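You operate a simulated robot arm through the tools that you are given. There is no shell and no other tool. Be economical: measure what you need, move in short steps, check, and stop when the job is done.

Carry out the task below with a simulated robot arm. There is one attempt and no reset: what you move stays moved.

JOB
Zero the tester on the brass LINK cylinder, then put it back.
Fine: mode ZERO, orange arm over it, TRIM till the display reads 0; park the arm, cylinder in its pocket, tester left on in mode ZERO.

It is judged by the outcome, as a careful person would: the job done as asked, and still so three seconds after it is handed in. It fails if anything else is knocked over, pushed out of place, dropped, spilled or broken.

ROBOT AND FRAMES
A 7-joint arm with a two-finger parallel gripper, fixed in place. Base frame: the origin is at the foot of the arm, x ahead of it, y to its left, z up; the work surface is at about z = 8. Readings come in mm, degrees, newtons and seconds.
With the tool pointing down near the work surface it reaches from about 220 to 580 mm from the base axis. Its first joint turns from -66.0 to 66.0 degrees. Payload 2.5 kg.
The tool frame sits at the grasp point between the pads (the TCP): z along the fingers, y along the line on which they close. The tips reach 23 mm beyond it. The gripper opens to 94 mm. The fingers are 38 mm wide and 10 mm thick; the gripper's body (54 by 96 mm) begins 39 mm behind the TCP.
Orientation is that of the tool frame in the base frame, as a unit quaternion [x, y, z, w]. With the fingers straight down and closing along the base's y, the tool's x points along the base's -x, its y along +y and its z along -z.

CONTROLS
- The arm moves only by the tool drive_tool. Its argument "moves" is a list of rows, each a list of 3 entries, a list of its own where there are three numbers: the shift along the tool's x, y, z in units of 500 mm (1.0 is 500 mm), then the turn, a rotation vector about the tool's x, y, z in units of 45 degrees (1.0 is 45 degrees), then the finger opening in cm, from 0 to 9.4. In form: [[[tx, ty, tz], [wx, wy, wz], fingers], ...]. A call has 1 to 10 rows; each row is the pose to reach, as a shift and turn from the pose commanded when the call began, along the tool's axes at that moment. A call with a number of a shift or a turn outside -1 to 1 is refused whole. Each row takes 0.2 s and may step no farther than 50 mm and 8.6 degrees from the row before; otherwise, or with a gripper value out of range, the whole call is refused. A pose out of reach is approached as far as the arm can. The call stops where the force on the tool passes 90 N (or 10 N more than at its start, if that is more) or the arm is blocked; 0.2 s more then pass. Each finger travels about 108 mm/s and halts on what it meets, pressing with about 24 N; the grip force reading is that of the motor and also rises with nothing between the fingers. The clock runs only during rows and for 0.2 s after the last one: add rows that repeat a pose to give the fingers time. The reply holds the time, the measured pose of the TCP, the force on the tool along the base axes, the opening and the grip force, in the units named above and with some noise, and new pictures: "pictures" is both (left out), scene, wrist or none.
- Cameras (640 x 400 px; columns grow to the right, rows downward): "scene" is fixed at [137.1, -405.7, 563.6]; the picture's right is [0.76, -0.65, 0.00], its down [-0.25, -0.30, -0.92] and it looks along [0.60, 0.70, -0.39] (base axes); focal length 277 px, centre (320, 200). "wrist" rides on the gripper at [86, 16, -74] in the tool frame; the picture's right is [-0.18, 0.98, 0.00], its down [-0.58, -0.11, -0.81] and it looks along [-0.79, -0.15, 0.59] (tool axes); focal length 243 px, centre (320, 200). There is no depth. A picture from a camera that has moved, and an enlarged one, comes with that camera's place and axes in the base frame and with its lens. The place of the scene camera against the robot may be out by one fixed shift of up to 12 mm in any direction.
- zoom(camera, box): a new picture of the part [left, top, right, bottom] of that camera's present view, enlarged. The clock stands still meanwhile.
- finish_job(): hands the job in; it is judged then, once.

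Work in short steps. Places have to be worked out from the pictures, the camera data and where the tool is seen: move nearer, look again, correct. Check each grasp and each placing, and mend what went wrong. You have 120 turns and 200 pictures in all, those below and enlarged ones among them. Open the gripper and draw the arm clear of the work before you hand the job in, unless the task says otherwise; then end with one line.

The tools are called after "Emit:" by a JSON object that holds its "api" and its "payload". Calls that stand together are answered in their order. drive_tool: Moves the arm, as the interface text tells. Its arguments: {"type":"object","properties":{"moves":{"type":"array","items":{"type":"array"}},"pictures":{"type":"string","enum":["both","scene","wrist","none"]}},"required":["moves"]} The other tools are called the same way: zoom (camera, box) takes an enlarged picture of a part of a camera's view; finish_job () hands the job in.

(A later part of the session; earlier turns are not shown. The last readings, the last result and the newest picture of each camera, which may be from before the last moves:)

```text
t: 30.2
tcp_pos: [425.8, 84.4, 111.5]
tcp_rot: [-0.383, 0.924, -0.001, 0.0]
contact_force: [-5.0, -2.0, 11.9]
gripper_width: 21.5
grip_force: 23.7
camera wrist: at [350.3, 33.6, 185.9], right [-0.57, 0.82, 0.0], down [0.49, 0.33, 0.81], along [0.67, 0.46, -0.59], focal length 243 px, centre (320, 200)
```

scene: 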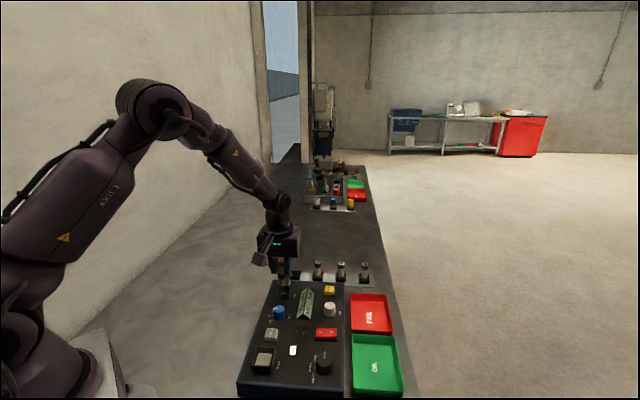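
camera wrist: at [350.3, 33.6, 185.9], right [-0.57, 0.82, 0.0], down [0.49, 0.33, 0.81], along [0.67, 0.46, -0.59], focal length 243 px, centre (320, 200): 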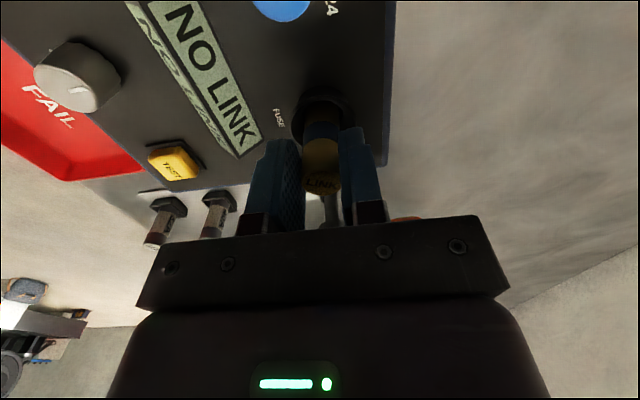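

Light contact (12 N up, about 5 N sideways towards the base). I'll ease 1.5 mm back and press a few mm further to see whether it drops in.

Emit:
{"api": "drive_tool", "payload": {"moves": [[[0.003, 0.001, 0], [0, 0, 0], 1.5], [[0.003, 0.001, 0.004], [0, 0, 0], 1.5], [[0.003, 0.001, 0.008], [0, 0, 0], 1.5]], "pictures": "wrist"}}

Emit:
{"api": "zoom", "payload": {"camera": "scene", "box": [240, 240, 340, 302]}}

```text
t: 31.0
tcp_pos: [423.7, 83.6, 108.0]
tcp_rot: [-0.383, 0.924, 0.0, 0.003]
contact_force: [3.7, -1.4, 19.4]
gripper_width: 21.4
grip_force: 23.7
camera wrist: at [349.6, 33.7, 181.1], right [-0.56, 0.83, 0.0], down [0.48, 0.33, 0.81], along [0.67, 0.46, -0.59], focal length 243 px, centre (320, 200)
```

wrist: 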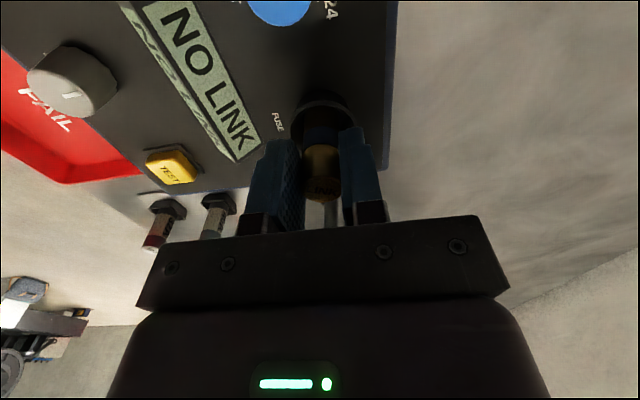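

```text
6.40 times, centred on (290, 271) of scene
camera zoom: at [137.0, -405.7, 563.6], right [0.76, -0.65, 0.0], down [-0.25, -0.3, -0.92], along [0.6, 0.7, -0.39], focal length 1773 px, centre (512, -254)
```

zoom: 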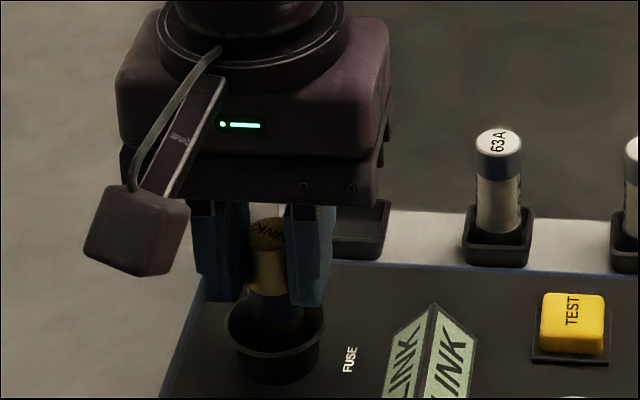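

It slid 3.5 mm lower with only 19 N. Pressing a bit more.

Emit:
{"api": "drive_tool", "payload": {"moves": [[[0, 0, 0.005], [0, 0, 0], 1.5], [[0, 0, 0.01], [0, 0, 0], 1.5], [[0, 0, 0.014], [0, 0, 0], 1.5], [[0, 0, 0.014], [0, 0, 0], 1.5]], "pictures": "wrist"}}

```text
t: 32.0
tcp_pos: [422.1, 83.2, 99.4]
tcp_rot: [-0.383, 0.924, 0.0, 0.0]
contact_force: [4.9, 0.7, 18.1]
gripper_width: 21.5
grip_force: 23.8
camera wrist: at [348.2, 33.4, 174.0], right [-0.56, 0.83, 0.0], down [0.49, 0.33, 0.81], along [0.67, 0.46, -0.59], focal length 243 px, centre (320, 200)
```

wrist: 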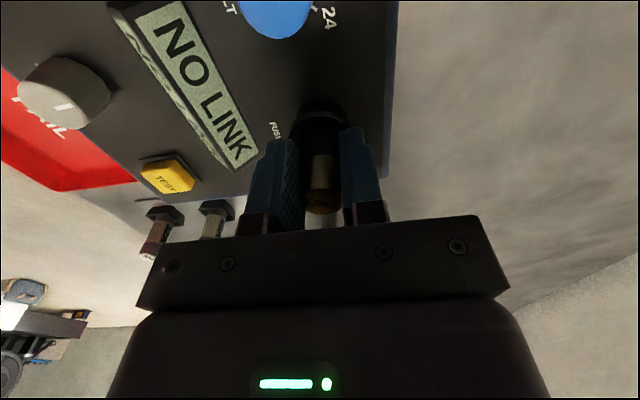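

The cylinder's bottom has stopped and it is now sliding in the grip, so it is on a seat. I'll release slightly to see whether it stands upright.

Emit:
{"api": "drive_tool", "payload": {"moves": [[[0, 0, 0], [0, 0, 0], 2.6], [[0, 0, 0], [0, 0, 0], 3.2], [[0, 0, 0], [0, 0, 0], 3.2]], "pictures": "wrist"}}

Emit:
{"api": "zoom", "payload": {"camera": "scene", "box": [240, 240, 340, 302]}}

Emit:
{"api": "zoom", "payload": {"camera": "wrist", "box": [240, 90, 400, 190]}}

```text
t: 32.8
tcp_pos: [420.6, 84.0, 99.2]
tcp_rot: [-0.383, 0.924, 0.0, 0.0]
contact_force: [0.8, 0.8, -0.4]
gripper_width: 32.3
grip_force: 0.0
camera wrist: at [347.7, 33.2, 173.6], right [-0.56, 0.83, 0.0], down [0.49, 0.33, 0.81], along [0.66, 0.46, -0.59], focal length 243 px, centre (320, 200)
```

wrist: 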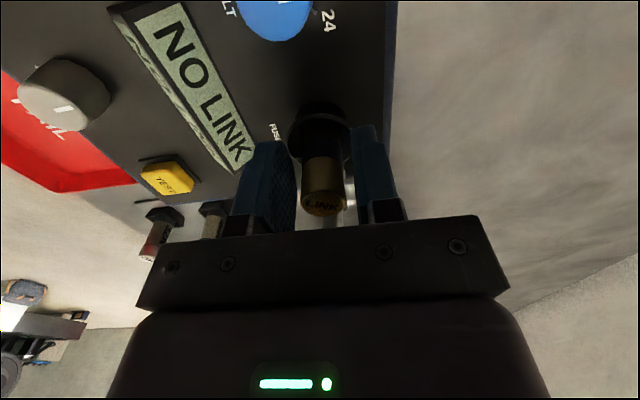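

```text
6.40 times, centred on (290, 271) of scene
camera zoom: at [137.1, -405.7, 563.6], right [0.76, -0.65, 0.0], down [-0.25, -0.3, -0.92], along [0.6, 0.7, -0.39], focal length 1773 px, centre (512, -254)
```

zoom: 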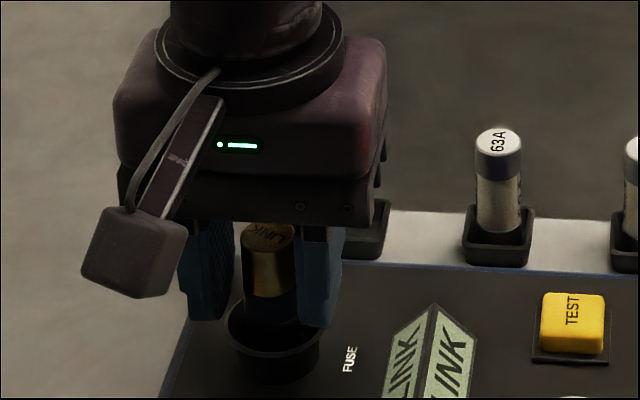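

```text
4.00 times, centred on (320, 140) of wrist
camera zoom: at [347.7, 33.2, 173.6], right [-0.56, 0.83, 0.0], down [0.49, 0.33, 0.81], along [0.66, 0.46, -0.59], focal length 970 px, centre (320, 440)
```

zoom: 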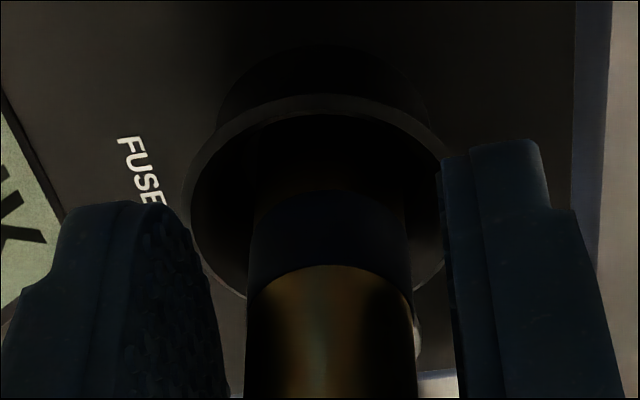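

It stands upright. I'll rise straight up and check the cylinder and display.

Emit:
{"api": "drive_tool", "payload": {"moves": [[[0, 0, -0.02], [0, 0, 0], 3.6], [[0, 0, -0.06], [0, 0, 0], 3.8], [[0, 0, -0.12], [0, 0, 0], 3.8], [[0, 0, -0.2], [0, 0, 0], 3.8]], "pictures": "wrist"}}

Emit:
{"api": "zoom", "payload": {"camera": "scene", "box": [240, 240, 340, 302]}}

Emit:
{"api": "zoom", "payload": {"camera": "wrist", "box": [200, 0, 440, 150]}}

```text
t: 33.8
tcp_pos: [423.7, 85.7, 199.1]
tcp_rot: [-0.383, 0.924, 0.0, 0.0]
contact_force: [0.7, 0.0, -0.2]
gripper_width: 38.3
grip_force: 0.1
camera wrist: at [350.0, 34.1, 273.9], right [-0.56, 0.83, 0.0], down [0.49, 0.33, 0.81], along [0.66, 0.46, -0.59], focal length 243 px, centre (320, 200)
```

wrist: 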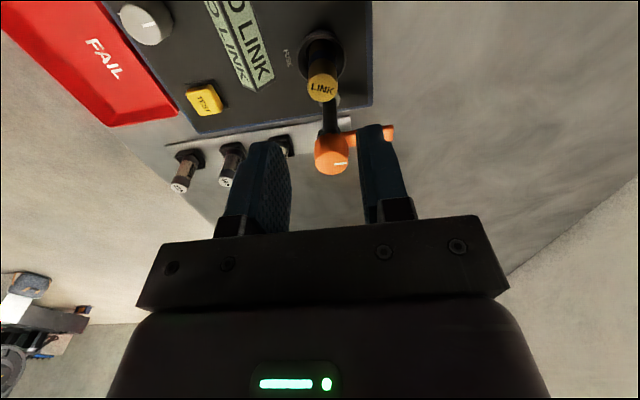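

```text
6.40 times, centred on (290, 271) of scene
camera zoom: at [137.1, -405.7, 563.6], right [0.76, -0.65, 0.0], down [-0.25, -0.3, -0.92], along [0.6, 0.7, -0.39], focal length 1773 px, centre (512, -254)
```

zoom: 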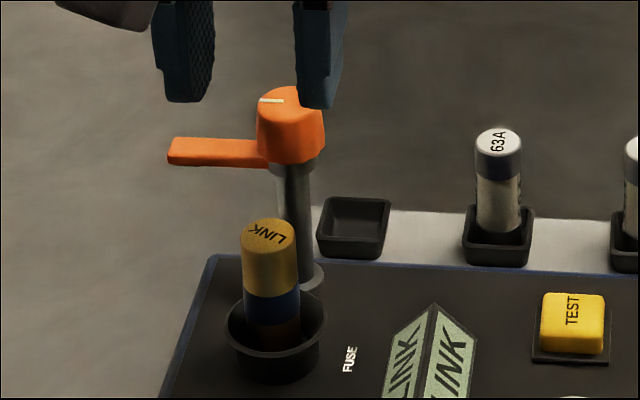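

```text
2.67 times, centred on (320, 75) of wrist
camera zoom: at [350.0, 34.1, 273.9], right [-0.56, 0.83, 0.0], down [0.49, 0.33, 0.81], along [0.66, 0.46, -0.59], focal length 647 px, centre (320, 533)
```

zoom: 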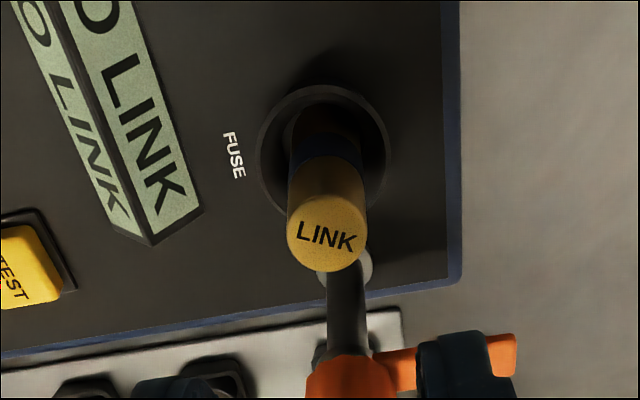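

LINK is seated upright in the cup. Next is the orange arm: pivot near (459.5,121), knob top z≈128, needing about 90° counter-clockwise. I'll hover above it at yaw −45°, with the closing line across the arm.

Emit:
{"api": "drive_tool", "payload": {"moves": [[[-0.02, 0, 0], [0, 0, 0.167], 3.8], [[-0.04, 0, 0], [0, 0, 0.333], 4.2], [[-0.06, 0, 0], [0, 0, 0.5], 4.2], [[-0.08, 0, 0], [0, 0, 0.667], 4.2], [[-0.1, -0.002, 0], [0, 0, 0.833], 4.2], [[-0.1, -0.002, 0], [0, 0, 1.0], 4.2]], "pictures": "none"}}

Emit:
{"api": "drive_tool", "payload": {"moves": [[[0, 0, 0], [0, 0, 0.167], 4.2], [[0, 0, 0], [0, 0, 0.333], 4.2], [[0, 0, 0], [0, 0, 0.5], 4.2], [[0, 0, 0], [0, 0, 0.667], 4.2], [[0, 0, 0], [0, 0, 0.833], 4.2], [[0, 0, 0], [0, 0, 1.0], 4.2], [[0, 0, 0], [0, 0, 1.0], 4.2]], "pictures": "wrist"}}

```text
t: 35.2
tcp_pos: [459.7, 117.1, 199.6]
tcp_rot: [0.002, 1.0, 0.0, -0.001]
contact_force: [-0.7, -0.9, 0.3]
gripper_width: 42.0
grip_force: 0.0
```

```text
t: 36.8
tcp_pos: [458.7, 118.6, 199.2]
tcp_rot: [0.384, 0.923, 0.0, 0.001]
contact_force: [0.0, 0.6, 0.1]
gripper_width: 42.0
grip_force: 0.1
camera wrist: at [408.0, 189.9, 273.6], right [0.83, 0.56, 0.0], down [0.33, -0.49, 0.81], along [0.45, -0.67, -0.59], focal length 243 px, centre (320, 200)
```

wrist: 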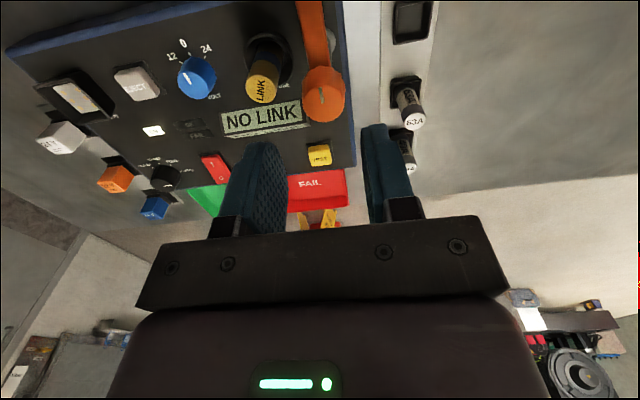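

The knob is close to under the tool. I'll descend partway with a small shift and look again.

Emit:
{"api": "drive_tool", "payload": {"moves": [[[0.006, 0.004, 0.04], [0, 0, 0], 4.6], [[0.006, 0.004, 0.08], [0, 0, 0], 4.6], [[0.006, 0.004, 0.08], [0, 0, 0], 4.6]], "pictures": "wrist"}}

Emit:
{"api": "zoom", "payload": {"camera": "scene", "box": [240, 220, 340, 282]}}

```text
t: 37.6
tcp_pos: [457.4, 122.4, 160.1]
tcp_rot: [0.382, 0.924, 0.0, 0.001]
contact_force: [0.6, 1.0, 0.6]
gripper_width: 45.9
grip_force: 0.2
camera wrist: at [406.5, 195.2, 233.5], right [0.83, 0.56, 0.0], down [0.33, -0.49, 0.81], along [0.46, -0.67, -0.59], focal length 243 px, centre (320, 200)
```

wrist: 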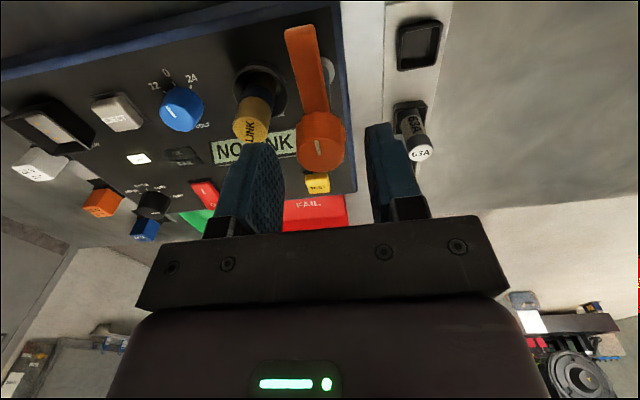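

```text
6.40 times, centred on (290, 251) of scene
camera zoom: at [137.1, -405.7, 563.6], right [0.76, -0.65, 0.0], down [-0.25, -0.3, -0.92], along [0.6, 0.7, -0.39], focal length 1773 px, centre (512, -126)
```

zoom: 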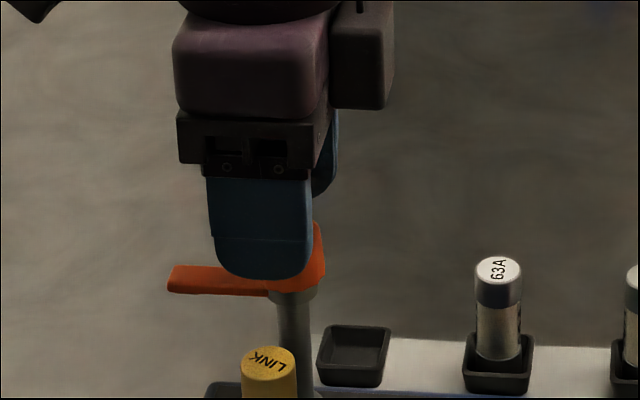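

Before descending, I'll check whether LINK's top is low enough for the arm to pass over it.

Emit:
{"api": "zoom", "payload": {"camera": "wrist", "box": [200, 10, 360, 110]}}

Emit:
{"api": "zoom", "payload": {"camera": "wrist", "box": [200, 60, 360, 160]}}

```text
4.00 times, centred on (280, 60) of wrist
camera zoom: at [406.5, 195.2, 233.5], right [0.83, 0.56, 0.0], down [0.33, -0.49, 0.81], along [0.46, -0.67, -0.59], focal length 970 px, centre (480, 760)
```

zoom: 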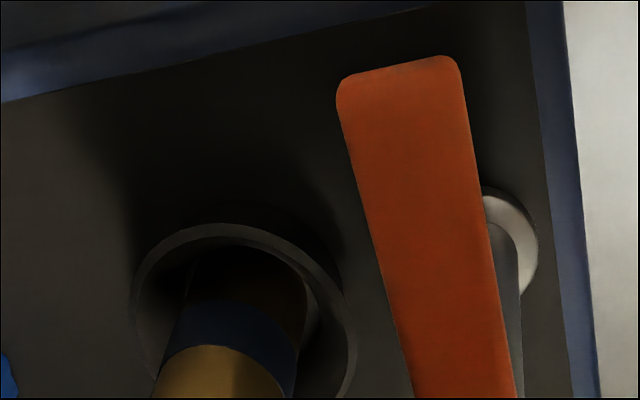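

```text
4.00 times, centred on (280, 110) of wrist
camera zoom: at [406.5, 195.2, 233.5], right [0.83, 0.56, 0.0], down [0.33, -0.49, 0.81], along [0.46, -0.67, -0.59], focal length 970 px, centre (480, 560)
```

zoom: 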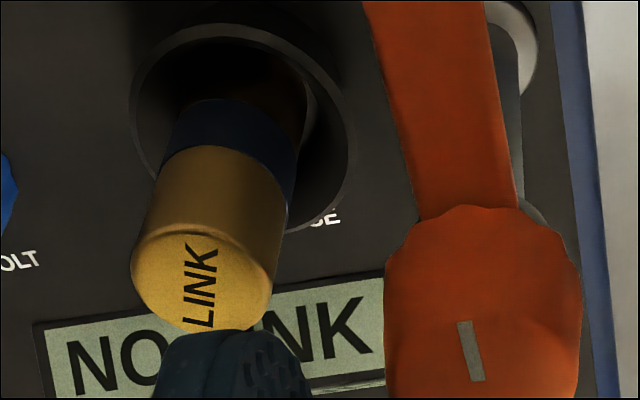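

LINK is vertical and resting on the contact. The knob appears about 4 mm forward of the tool, so I'll shift, descend and grip the knob's upper part, closing across the arm.

Emit:
{"api": "drive_tool", "payload": {"moves": [[[-0.009, 0, 0.02], [0, 0, 0], 4.4], [[-0.009, 0, 0.05], [0, 0, 0], 4.4], [[-0.009, 0, 0.05], [0, 0, 0], 4.4]], "pictures": "wrist"}}

Emit:
{"api": "zoom", "payload": {"camera": "scene", "box": [240, 220, 340, 282]}}

```text
t: 38.4
tcp_pos: [460.5, 118.6, 134.4]
tcp_rot: [0.382, 0.924, 0.0, -0.001]
contact_force: [0.0, 0.3, -0.1]
gripper_width: 44.2
grip_force: 0.1
camera wrist: at [409.4, 191.4, 208.4], right [0.82, 0.57, 0.0], down [0.33, -0.49, 0.81], along [0.46, -0.67, -0.59], focal length 243 px, centre (320, 200)
```

wrist: 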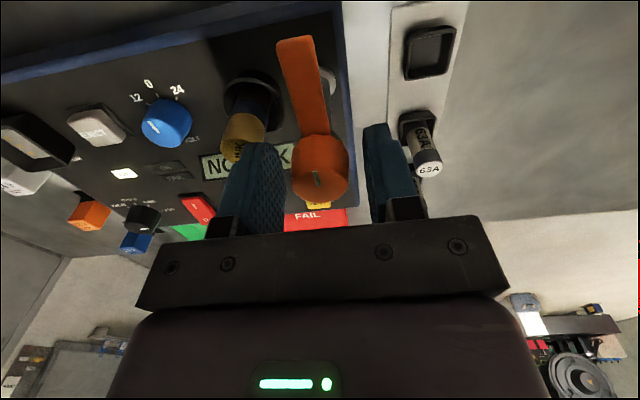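

```text
6.40 times, centred on (290, 251) of scene
camera zoom: at [137.1, -405.7, 563.6], right [0.76, -0.65, 0.0], down [-0.25, -0.3, -0.92], along [0.6, 0.7, -0.39], focal length 1773 px, centre (512, -126)
```

zoom: 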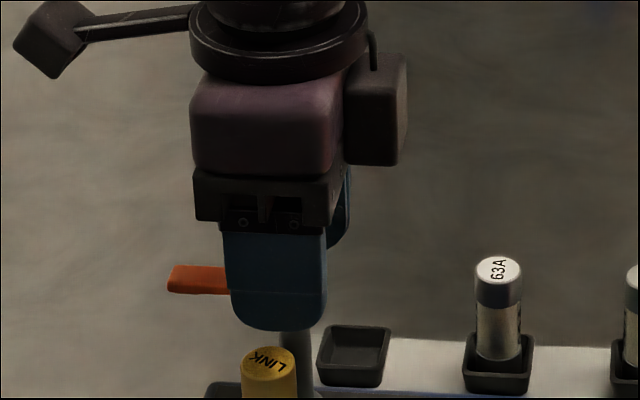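

The fingers straddle the knob, tips around its lower edge. I'll raise 4 mm and close on it.

Emit:
{"api": "drive_tool", "payload": {"moves": [[[-0.004, 0, -0.008], [0, 0, 0], 4.0], [[-0.004, 0, -0.008], [0, 0, 0], 2.8], [[-0.004, 0, -0.008], [0, 0, 0], 2.0], [[-0.004, 0, -0.008], [0, 0, 0], 2.0]], "pictures": "wrist"}}

```text
t: 39.4
tcp_pos: [462.6, 117.9, 137.6]
tcp_rot: [0.382, 0.924, 0.001, 0.001]
contact_force: [3.7, 2.3, -2.5]
gripper_width: 27.3
grip_force: 44.9
camera wrist: at [411.4, 189.5, 212.4], right [0.83, 0.56, 0.0], down [0.33, -0.49, 0.81], along [0.46, -0.67, -0.59], focal length 243 px, centre (320, 200)
```

wrist: 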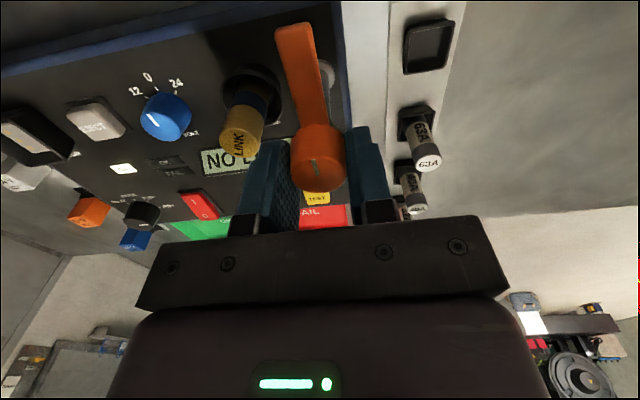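

Knob gripped cleanly at 27.3 mm. I'll turn it 22° counter-clockwise as a trial.

Emit:
{"api": "drive_tool", "payload": {"moves": [[[0, 0, 0], [0, 0, -0.167], 2.0], [[0, 0, 0], [0, 0, -0.333], 2.0], [[0, 0, 0], [0, 0, -0.5], 2.0]], "pictures": "wrist"}}

```text
t: 40.2
tcp_pos: [463.3, 119.1, 138.9]
tcp_rot: [0.195, 0.981, 0.003, 0.002]
contact_force: [21.8, 14.0, -17.5]
gripper_width: 27.4
grip_force: 44.7
camera wrist: at [387.5, 165.7, 212.3], right [0.54, 0.84, 0.01], down [0.49, -0.32, 0.81], along [0.68, -0.44, -0.59], focal length 243 px, centre (320, 200)
```

wrist: 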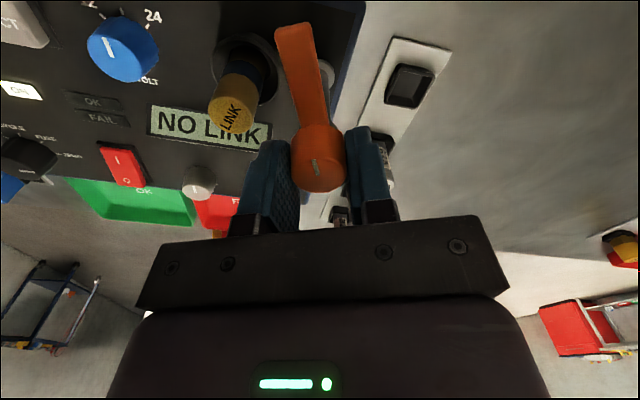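

The arm follows. I'll relieve the side load by ~1.5 mm and turn on.

Emit:
{"api": "drive_tool", "payload": {"moves": [[[-0.002, 0.003, 0.002], [0, 0, -0.167], 2.0], [[-0.003, 0.005, 0.002], [0, 0, -0.333], 2.0], [[-0.003, 0.005, 0.002], [0, 0, -0.5], 2.0]], "pictures": "none"}}

Emit:
{"api": "drive_tool", "payload": {"moves": [[[0, 0, 0], [0, 0, -0.167], 2.0], [[0, 0, 0], [0, 0, -0.333], 2.0], [[0, 0, 0], [0, 0, -0.333], 2.0]], "pictures": "wrist"}}

Emit:
{"api": "zoom", "payload": {"camera": "scene", "box": [240, 230, 340, 292]}}

```text
t: 41.0
tcp_pos: [462.6, 120.2, 137.9]
tcp_rot: [-0.002, 1.0, 0.001, -0.002]
contact_force: [-13.9, 9.5, 19.2]
gripper_width: 27.3
grip_force: 45.4
```

```text
t: 41.8
tcp_pos: [464.5, 121.8, 137.6]
tcp_rot: [-0.133, 0.991, 0.001, -0.001]
contact_force: [-21.3, 14.7, 23.2]
gripper_width: 27.6
grip_force: 45.6
camera wrist: at [374.9, 113.4, 212.5], right [-0.08, 1.0, 0.0], down [0.59, 0.04, 0.8], along [0.8, 0.07, -0.59], focal length 243 px, centre (320, 200)
```

wrist: 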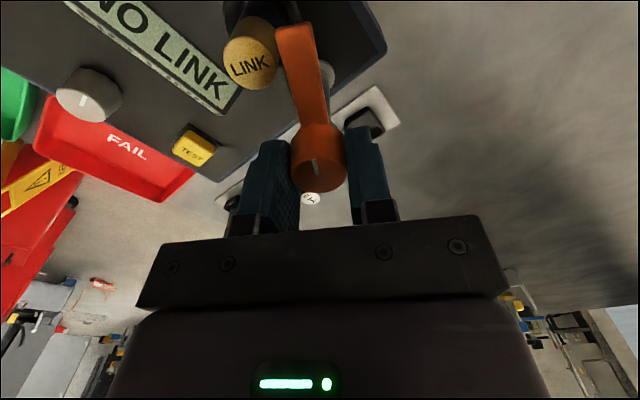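

```text
6.40 times, centred on (290, 261) of scene
camera zoom: at [137.0, -405.7, 563.6], right [0.76, -0.65, 0.0], down [-0.25, -0.3, -0.92], along [0.6, 0.7, -0.39], focal length 1773 px, centre (512, -190)
```

zoom: 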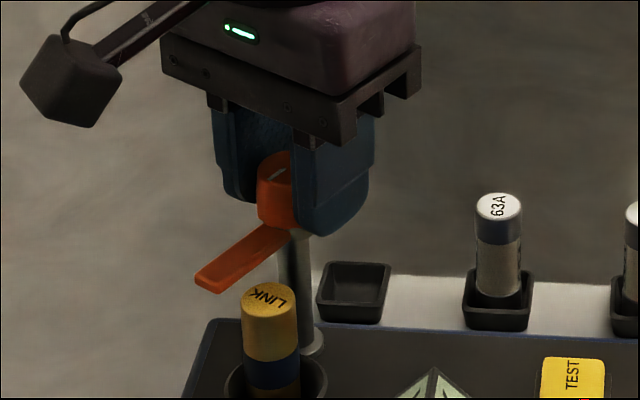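

The arm is near LINK. I'll advance another 15° with load relief and check for contact.

Emit:
{"api": "drive_tool", "payload": {"moves": [[[0.003, 0.004, -0.002], [0, 0, -0.1], 2.0], [[0.003, 0.004, -0.002], [0, 0, -0.22], 2.0], [[0.003, 0.004, -0.002], [0, 0, -0.333], 2.0]], "pictures": "wrist"}}

Emit:
{"api": "zoom", "payload": {"camera": "scene", "box": [240, 230, 340, 292]}}

```text
t: 42.6
tcp_pos: [463.2, 121.7, 138.8]
tcp_rot: [-0.26, 0.966, 0.0, 0.002]
contact_force: [10.0, 19.6, -13.5]
gripper_width: 27.5
grip_force: 45.3
camera wrist: at [378.7, 92.1, 211.8], right [-0.33, 0.94, 0.0], down [0.55, 0.2, 0.81], along [0.76, 0.27, -0.59], focal length 243 px, centre (320, 200)
```

wrist: 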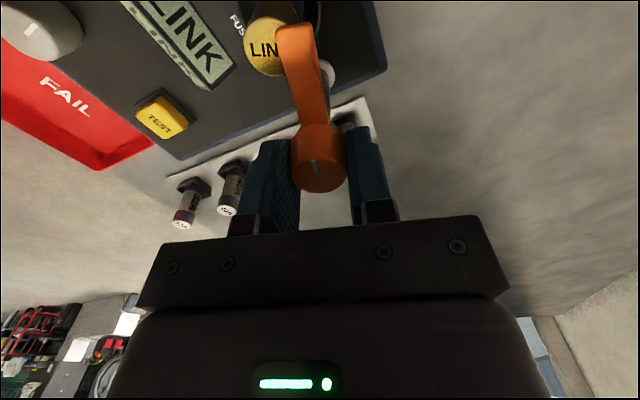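

```text
6.40 times, centred on (290, 261) of scene
camera zoom: at [137.2, -405.7, 563.6], right [0.76, -0.65, 0.0], down [-0.25, -0.3, -0.92], along [0.6, 0.7, -0.39], focal length 1773 px, centre (512, -190)
```

zoom: 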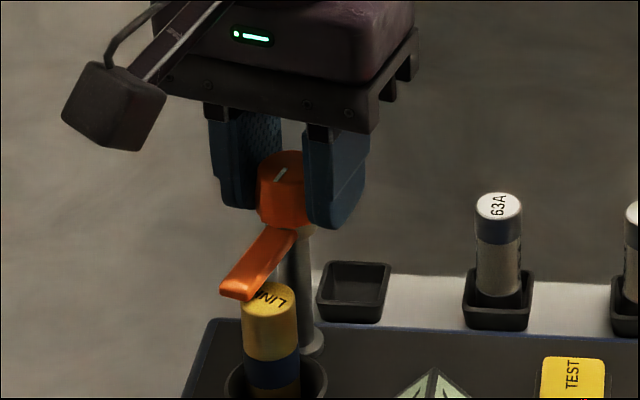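

The arm is sliding over LINK's top without disturbing it. Another 15° to bring it fully over.

Emit:
{"api": "drive_tool", "payload": {"moves": [[[0, 0.002, 0.001], [0, 0, -0.11], 2.0], [[0, 0.002, 0.001], [0, 0, -0.22], 2.0], [[0, 0.002, 0.001], [0, 0, -0.333], 2.0], [[0, 0.002, 0.001], [0, 0, -0.333], 2.0]], "pictures": "wrist"}}

Emit:
{"api": "zoom", "payload": {"camera": "scene", "box": [240, 230, 340, 292]}}

```text
t: 43.6
tcp_pos: [462.8, 122.6, 138.4]
tcp_rot: [-0.384, 0.923, 0.001, 0.002]
contact_force: [10.2, 22.9, -13.0]
gripper_width: 27.5
grip_force: 45.6
camera wrist: at [388.5, 72.2, 212.0], right [-0.57, 0.82, 0.0], down [0.49, 0.33, 0.81], along [0.67, 0.46, -0.59], focal length 243 px, centre (320, 200)
```

wrist: 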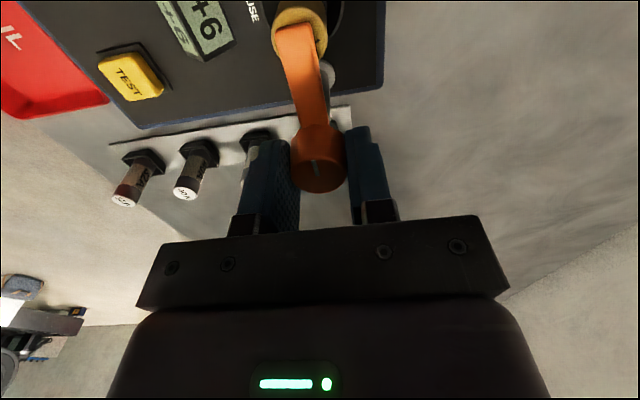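

```text
6.40 times, centred on (290, 261) of scene
camera zoom: at [137.2, -405.7, 563.6], right [0.76, -0.65, 0.0], down [-0.25, -0.3, -0.92], along [0.6, 0.7, -0.39], focal length 1773 px, centre (512, -190)
```

zoom: 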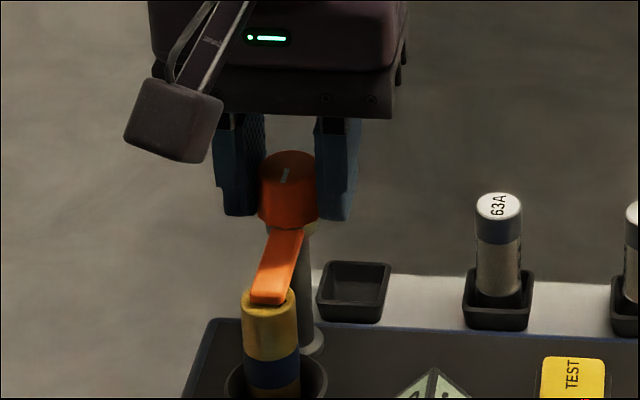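

The arm is over LINK and the display now shows a "+6…" value. I'll release the knob and rise straight up.

Emit:
{"api": "drive_tool", "payload": {"moves": [[[0, 0, 0], [0, 0, 0], 4.2], [[0, 0, 0], [0, 0, 0], 4.2], [[0, 0, -0.05], [0, 0, 0], 4.2], [[0.04, 0, -0.13], [0, 0, 0], 4.2], [[0.08, 0, -0.16], [0, 0, 0], 4.2]], "pictures": "wrist"}}

Emit:
{"api": "zoom", "payload": {"camera": "wrist", "box": [160, 0, 400, 150]}}

```text
t: 44.8
tcp_pos: [434.9, 91.7, 217.6]
tcp_rot: [-0.381, 0.924, 0.0, 0.0]
contact_force: [-0.4, -0.3, 0.3]
gripper_width: 42.0
grip_force: 0.2
camera wrist: at [361.9, 42.2, 292.2], right [-0.56, 0.83, 0.0], down [0.49, 0.33, 0.81], along [0.67, 0.46, -0.59], focal length 243 px, centre (320, 200)
```

wrist: 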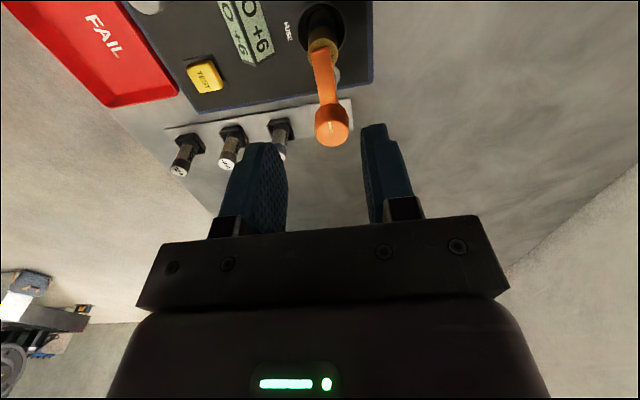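

```text
2.67 times, centred on (280, 75) of wrist
camera zoom: at [361.9, 42.2, 292.2], right [-0.56, 0.83, 0.0], down [0.49, 0.33, 0.81], along [0.67, 0.46, -0.59], focal length 647 px, centre (427, 533)
```

zoom: 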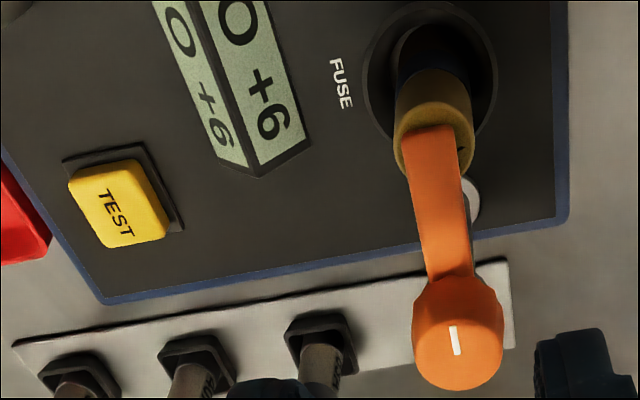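

The display reads "ZERO +6". TRIM is near (476,-33.5), top z≈65. I'll move above it at the same yaw.

Emit:
{"api": "drive_tool", "payload": {"moves": [[[0.03, -0.06, 0], [0, 0, 0], 4.2], [[0.06, -0.12, 0], [0, 0, 0], 4.2], [[0.09, -0.18, 0.03], [0, 0, 0], 4.2], [[0.119, -0.234, 0.08], [0, 0, 0], 4.2], [[0.119, -0.234, 0.15], [0, 0, 0], 4.2], [[0.119, -0.234, 0.15], [0, 0, 0], 4.2]], "pictures": "wrist"}}

Emit:
{"api": "zoom", "payload": {"camera": "scene", "box": [250, 250, 370, 325]}}

```text
t: 46.2
tcp_pos: [475.1, -33.4, 141.1]
tcp_rot: [-0.383, 0.924, 0.0, 0.0]
contact_force: [0.2, -0.4, -1.1]
gripper_width: 42.1
grip_force: 0.0
camera wrist: at [400.6, -82.7, 215.8], right [-0.56, 0.83, 0.0], down [0.49, 0.33, 0.81], along [0.67, 0.46, -0.59], focal length 243 px, centre (320, 200)
```

wrist: 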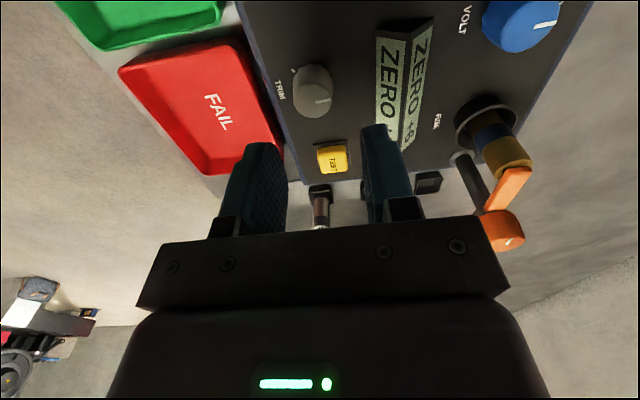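

```text
5.33 times, centred on (310, 288) of scene
camera zoom: at [137.1, -405.7, 563.6], right [0.76, -0.65, 0.0], down [-0.25, -0.3, -0.92], along [0.6, 0.7, -0.39], focal length 1478 px, centre (373, -267)
```

zoom: 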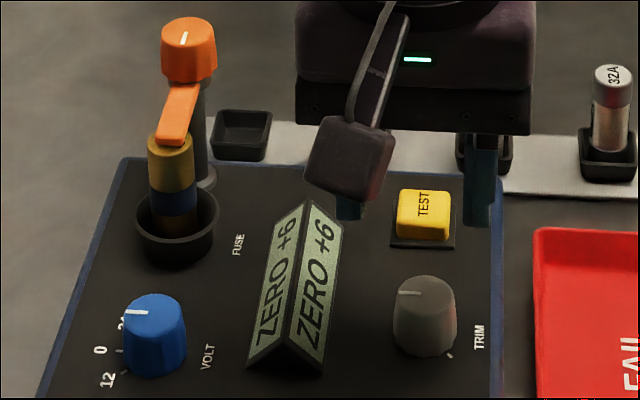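

TRIM is almost exactly under the tool. Descending to z≈73 and gripping it.

Emit:
{"api": "drive_tool", "payload": {"moves": [[[-0.003, -0.004, 0.05], [0, 0, 0], 4.2], [[-0.003, -0.004, 0.1], [0, 0, 0], 4.2], [[-0.003, -0.004, 0.136], [0, 0, 0], 4.2], [[-0.003, -0.004, 0.136], [0, 0, 0], 3.0], [[-0.003, -0.004, 0.136], [0, 0, 0], 2.2], [[-0.003, -0.004, 0.136], [0, 0, 0], 2.2]], "pictures": "wrist"}}

Emit:
{"api": "zoom", "payload": {"camera": "scene", "box": [250, 250, 370, 325]}}

```text
t: 47.6
tcp_pos: [478.8, -34.2, 74.5]
tcp_rot: [-0.382, 0.924, -0.002, 0.0]
contact_force: [11.8, -13.6, 0.4]
gripper_width: 29.7
grip_force: 9.2
camera wrist: at [404.4, -83.8, 148.6], right [-0.56, 0.83, 0.0], down [0.49, 0.34, 0.81], along [0.67, 0.45, -0.59], focal length 243 px, centre (320, 200)
```

wrist: 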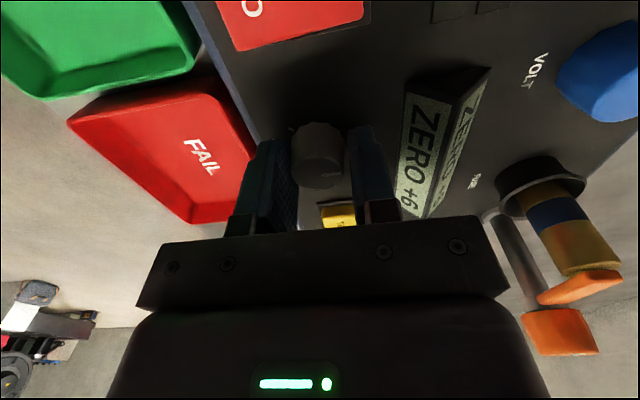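

```text
5.33 times, centred on (310, 288) of scene
camera zoom: at [137.1, -405.7, 563.6], right [0.76, -0.65, 0.0], down [-0.25, -0.3, -0.92], along [0.6, 0.7, -0.39], focal length 1478 px, centre (373, -267)
```

zoom: 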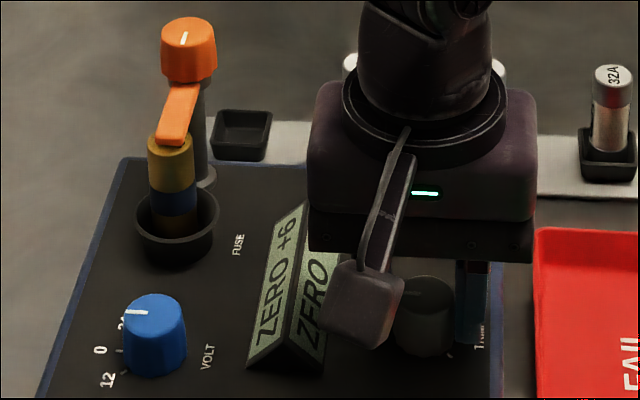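

Gripped, with the display readable in both views. I'll try a 15° clockwise turn, relieving the side load.

Emit:
{"api": "drive_tool", "payload": {"moves": [[[0, -0.003, 0], [0, 0, 0], 2.2], [[0, -0.003, 0], [0, 0, 0.167], 2.2], [[0, -0.003, 0], [0, 0, 0.333], 2.2], [[0, -0.003, 0], [0, 0, 0.333], 2.2]], "pictures": "none"}}

Emit:
{"api": "zoom", "payload": {"camera": "scene", "box": [250, 250, 370, 325]}}

```text
t: 48.6
tcp_pos: [478.6, -34.1, 74.7]
tcp_rot: [-0.256, 0.967, -0.002, -0.001]
contact_force: [7.3, -17.0, 4.1]
gripper_width: 29.9
grip_force: 8.9
```

```text
5.33 times, centred on (310, 288) of scene
camera zoom: at [137.1, -405.7, 563.7], right [0.76, -0.65, 0.0], down [-0.25, -0.3, -0.92], along [0.6, 0.7, -0.39], focal length 1478 px, centre (373, -267)
```

zoom: 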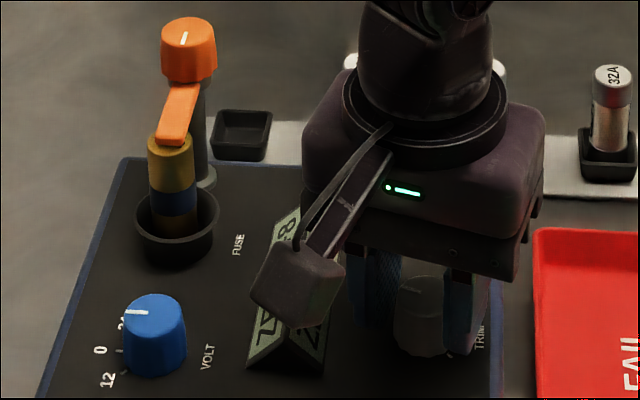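

The display seems to have gone to "+8", so clockwise increases it. Checking in the wrist view.

Emit:
{"api": "zoom", "payload": {"camera": "wrist", "box": [240, 0, 560, 200]}}

```text
2.00 times, centred on (400, 100) of wrist
camera zoom: at [393.9, -63.5, 148.8], right [-0.33, 0.94, 0.0], down [0.56, 0.2, 0.81], along [0.76, 0.26, -0.59], focal length 485 px, centre (160, 400)
```

zoom: 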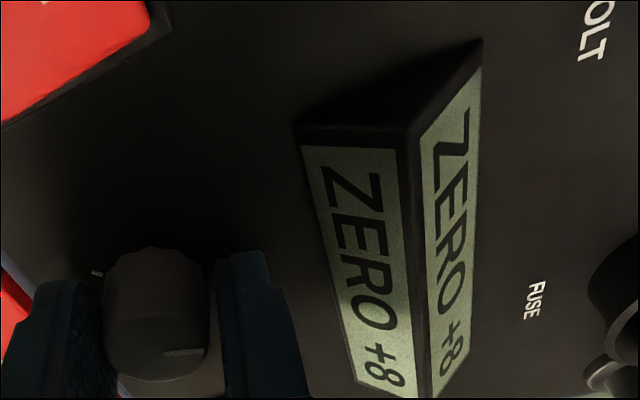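

Confirmed "+8". I'll grip a bit tighter and turn 45° counter-clockwise.

Emit:
{"api": "drive_tool", "payload": {"moves": [[[0, -0.002, 0], [0, 0, 0], 1.5], [[0, -0.002, 0], [0, 0, -0.167], 1.5], [[0, -0.002, 0], [0, 0, -0.333], 1.5], [[0, -0.002, 0], [0, 0, -0.5], 1.5], [[0, -0.002, 0], [0, 0, -0.667], 1.5], [[0, -0.002, 0], [0, 0, -0.833], 1.5], [[0, -0.002, 0], [0, 0, -1.0], 1.5]], "pictures": "wrist"}}

Emit:
{"api": "zoom", "payload": {"camera": "wrist", "box": [240, 0, 560, 200]}}

Emit:
{"api": "zoom", "payload": {"camera": "scene", "box": [250, 250, 370, 325]}}

```text
t: 50.2
tcp_pos: [480.4, -35.2, 74.8]
tcp_rot: [-0.609, 0.793, -0.002, -0.001]
contact_force: [21.5, -18.5, -15.4]
gripper_width: 26.8
grip_force: 44.9
camera wrist: at [440.2, -115.5, 148.9], right [-0.9, 0.43, 0.0], down [0.25, 0.54, 0.81], along [0.35, 0.73, -0.59], focal length 243 px, centre (320, 200)
```

wrist: 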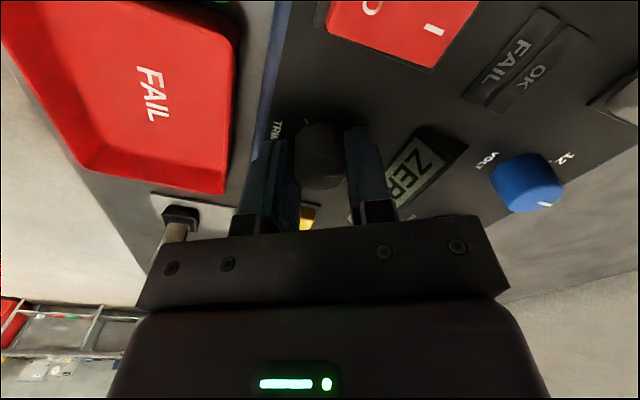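

```text
2.00 times, centred on (400, 100) of wrist
camera zoom: at [440.2, -115.5, 148.9], right [-0.9, 0.43, 0.0], down [0.25, 0.54, 0.81], along [0.35, 0.73, -0.59], focal length 485 px, centre (160, 400)
```

zoom: 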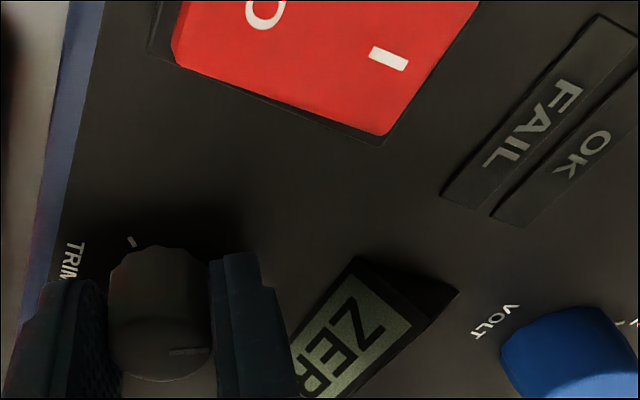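

```text
5.33 times, centred on (310, 288) of scene
camera zoom: at [137.2, -405.7, 563.6], right [0.76, -0.65, 0.0], down [-0.25, -0.3, -0.92], along [0.6, 0.7, -0.39], focal length 1478 px, centre (373, -267)
```

zoom: 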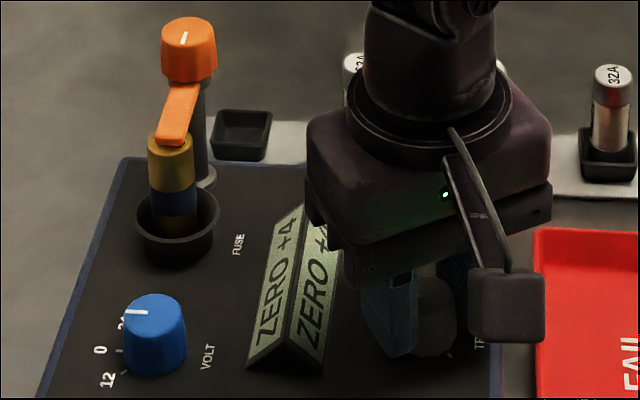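

Now "+4", about 11° per unit. I'll turn another ~22° and check.

Emit:
{"api": "drive_tool", "payload": {"moves": [[[0.001, -0.003, 0.002], [0, 0, -0.167], 1.5], [[0.001, -0.003, 0.002], [0, 0, -0.333], 1.5], [[0.001, -0.003, 0.002], [0, 0, -0.5], 1.5]], "pictures": "none"}}

Emit:
{"api": "zoom", "payload": {"camera": "scene", "box": [250, 250, 370, 325]}}

```text
t: 51.0
tcp_pos: [480.7, -35.9, 73.2]
tcp_rot: [0.752, -0.659, 0.001, 0.003]
contact_force: [2.4, -18.2, 4.8]
gripper_width: 27.1
grip_force: 44.9
```

```text
5.33 times, centred on (310, 288) of scene
camera zoom: at [137.1, -405.7, 563.6], right [0.76, -0.65, 0.0], down [-0.25, -0.3, -0.92], along [0.6, 0.7, -0.39], focal length 1478 px, centre (373, -267)
```

zoom: 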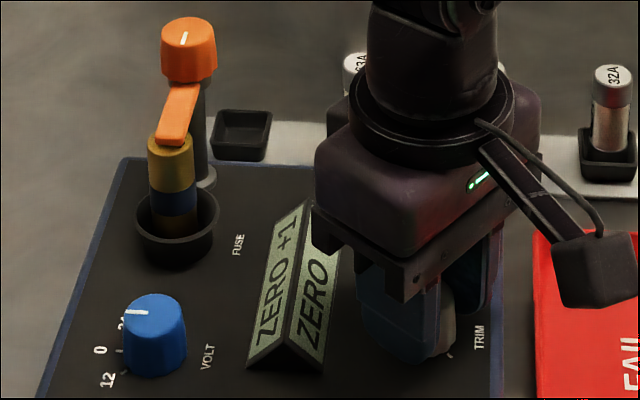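

Now "+1" — 7.5° per unit. Turning another 7.5°.

Emit:
{"api": "drive_tool", "payload": {"moves": [[[0, -0.001, 0], [0, 0, -0.09], 1.5], [[0, -0.001, 0], [0, 0, -0.17], 1.5], [[0, -0.001, 0], [0, 0, -0.17], 1.5]], "pictures": "none"}}

Emit:
{"api": "zoom", "payload": {"camera": "scene", "box": [250, 250, 370, 325]}}

```text
t: 51.8
tcp_pos: [480.3, -34.5, 73.6]
tcp_rot: [0.794, -0.608, 0.0, 0.001]
contact_force: [-10.8, -18.6, 26.6]
gripper_width: 26.6
grip_force: 44.9
```

```text
5.33 times, centred on (310, 288) of scene
camera zoom: at [137.0, -405.7, 563.7], right [0.76, -0.65, 0.0], down [-0.25, -0.3, -0.92], along [0.6, 0.7, -0.39], focal length 1478 px, centre (373, -267)
```

zoom: 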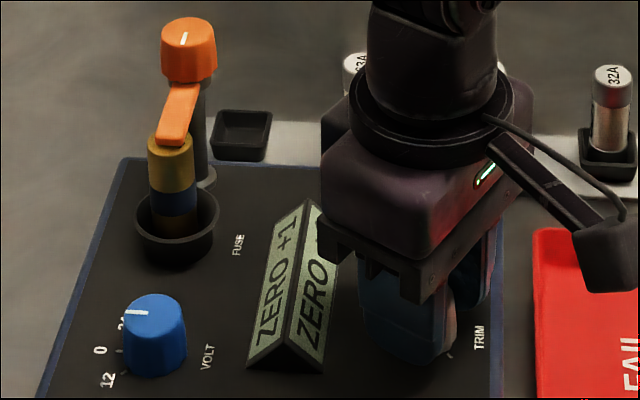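

Still "+1". Another ~5°.

Emit:
{"api": "drive_tool", "payload": {"moves": [[[0, 0, 0], [0, 0, -0.06], 1.5], [[0, 0, 0], [0, 0, -0.12], 1.5], [[0, 0, 0], [0, 0, -0.12], 1.5]], "pictures": "none"}}

Emit:
{"api": "zoom", "payload": {"camera": "scene", "box": [250, 250, 370, 325]}}

```text
t: 52.6
tcp_pos: [481.0, -35.3, 75.0]
tcp_rot: [0.822, -0.569, 0.001, -0.001]
contact_force: [-5.0, -18.1, 20.0]
gripper_width: 26.4
grip_force: 45.1
```

```text
5.33 times, centred on (310, 288) of scene
camera zoom: at [137.0, -405.7, 563.7], right [0.76, -0.65, 0.0], down [-0.25, -0.3, -0.92], along [0.6, 0.7, -0.39], focal length 1478 px, centre (373, -267)
```

zoom: 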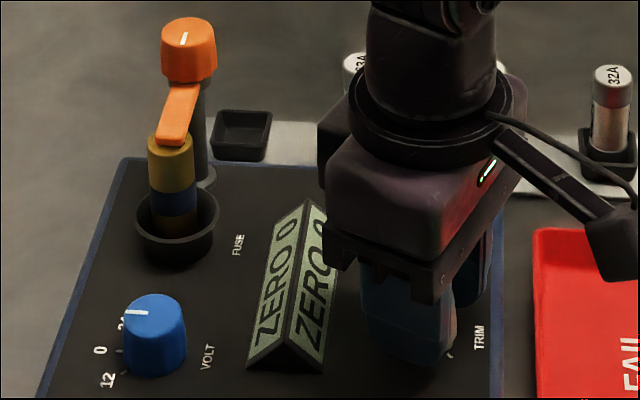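

"ZERO 0". I'll add 2° to sit away from the +1 edge, then release gently and check that the value holds.

Emit:
{"api": "drive_tool", "payload": {"moves": [[[0, 0, 0], [0, 0, -0.045], 1.5], [[0, 0, 0], [0, 0, -0.045], 1.5], [[0, 0, 0], [0, 0, -0.045], 3.0], [[0, 0, 0], [0, 0, -0.045], 4.2], [[0, 0, -0.04], [0, 0, -0.045], 4.2], [[0, 0, -0.12], [0, 0, -0.045], 4.2], [[0, 0, -0.18], [0, 0, -0.045], 4.2]], "pictures": "none"}}

Emit:
{"api": "zoom", "payload": {"camera": "scene", "box": [250, 250, 370, 325]}}

```text
t: 54.2
tcp_pos: [479.8, -33.9, 164.5]
tcp_rot: [0.832, -0.555, 0.0, 0.001]
contact_force: [-0.9, 0.3, -0.4]
gripper_width: 42.0
grip_force: 0.0
```

```text
5.33 times, centred on (310, 288) of scene
camera zoom: at [137.1, -405.7, 563.6], right [0.76, -0.65, 0.0], down [-0.25, -0.3, -0.92], along [0.6, 0.7, -0.39], focal length 1478 px, centre (373, -267)
```

zoom: 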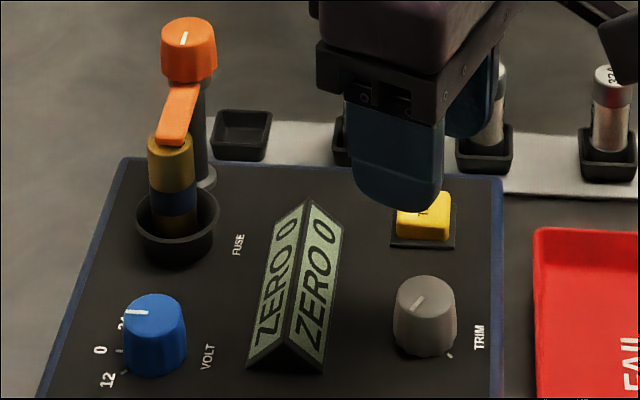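

The display holds at 0. Next, park the orange arm: back above its pivot at (462.5,121) with yaw +45°.

Emit:
{"api": "drive_tool", "payload": {"moves": [[[0, 0, -0.09], [0, 0, 0.167], 4.4], [[-0.07, -0.02, -0.09], [0, 0, 0.333], 4.4], [[-0.14, -0.04, -0.09], [0, 0, 0.5], 4.4], [[-0.21, -0.06, -0.09], [0, 0, 0.667], 4.4], [[-0.28, -0.08, -0.09], [0, 0, 0.833], 4.4], [[-0.299, -0.087, -0.09], [0, 0, 1.0], 4.4]], "pictures": "none"}}

Emit:
{"api": "drive_tool", "payload": {"moves": [[[0, 0, 0], [0, 0, 0.167], 4.4], [[0, 0, 0], [0, 0, 0.333], 4.4], [[0, 0, 0], [0, 0, 0.5], 4.4], [[0, 0, 0.05], [0, 0, 0.5], 4.4], [[0, 0, 0.05], [0, 0, 0.5], 4.4]], "pictures": "wrist"}}

```text
t: 55.6
tcp_pos: [464.3, 120.4, 209.9]
tcp_rot: [-0.555, 0.832, 0.0, 0.0]
contact_force: [-0.3, -0.5, -0.4]
gripper_width: 44.1
grip_force: 0.1
```

```text
t: 56.8
tcp_pos: [464.8, 119.5, 185.6]
tcp_rot: [-0.382, 0.924, 0.0, 0.0]
contact_force: [0.3, 0.4, 0.4]
gripper_width: 44.1
grip_force: 0.1
camera wrist: at [390.2, 69.7, 258.9], right [-0.56, 0.83, 0.0], down [0.49, 0.33, 0.81], along [0.67, 0.46, -0.59], focal length 243 px, centre (320, 200)
```

wrist: 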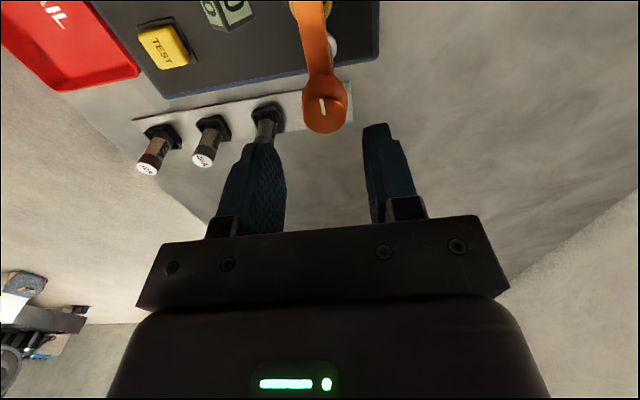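

Aligned within ~2.5 mm. Descending to z≈138 and gripping the knob.

Emit:
{"api": "drive_tool", "payload": {"moves": [[[-0.001, 0.005, 0.04], [0, 0, 0], 4.4], [[-0.001, 0.005, 0.08], [0, 0, 0], 4.4], [[-0.001, 0.005, 0.095], [0, 0, 0], 4.4], [[-0.001, 0.005, 0.095], [0, 0, 0], 3.0], [[-0.001, 0.005, 0.095], [0, 0, 0], 2.0], [[-0.001, 0.005, 0.095], [0, 0, 0], 2.0]], "pictures": "wrist"}}

Emit:
{"api": "zoom", "payload": {"camera": "scene", "box": [240, 230, 340, 292]}}

```text
t: 58.2
tcp_pos: [462.9, 122.7, 136.3]
tcp_rot: [-0.383, 0.924, 0.0, 0.0]
contact_force: [-1.0, 1.3, -3.6]
gripper_width: 27.4
grip_force: 44.8
camera wrist: at [388.1, 72.1, 210.1], right [-0.57, 0.82, 0.0], down [0.49, 0.33, 0.81], along [0.66, 0.46, -0.59], focal length 243 px, centre (320, 200)
```

wrist: 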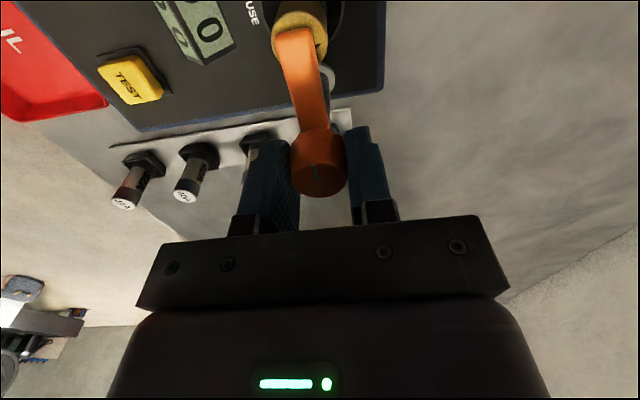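

```text
6.40 times, centred on (290, 261) of scene
camera zoom: at [137.1, -405.7, 563.6], right [0.76, -0.65, 0.0], down [-0.25, -0.3, -0.92], along [0.6, 0.7, -0.39], focal length 1773 px, centre (512, -190)
```

zoom: 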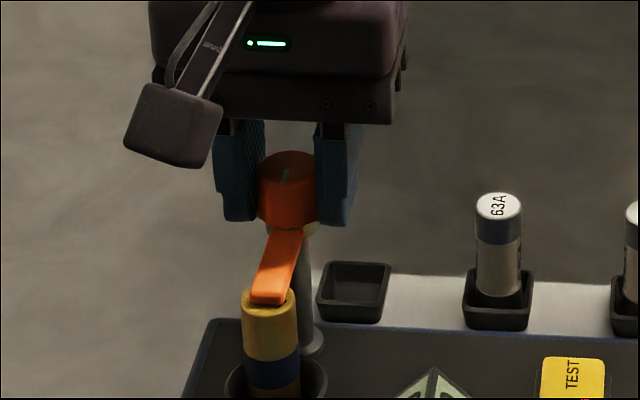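

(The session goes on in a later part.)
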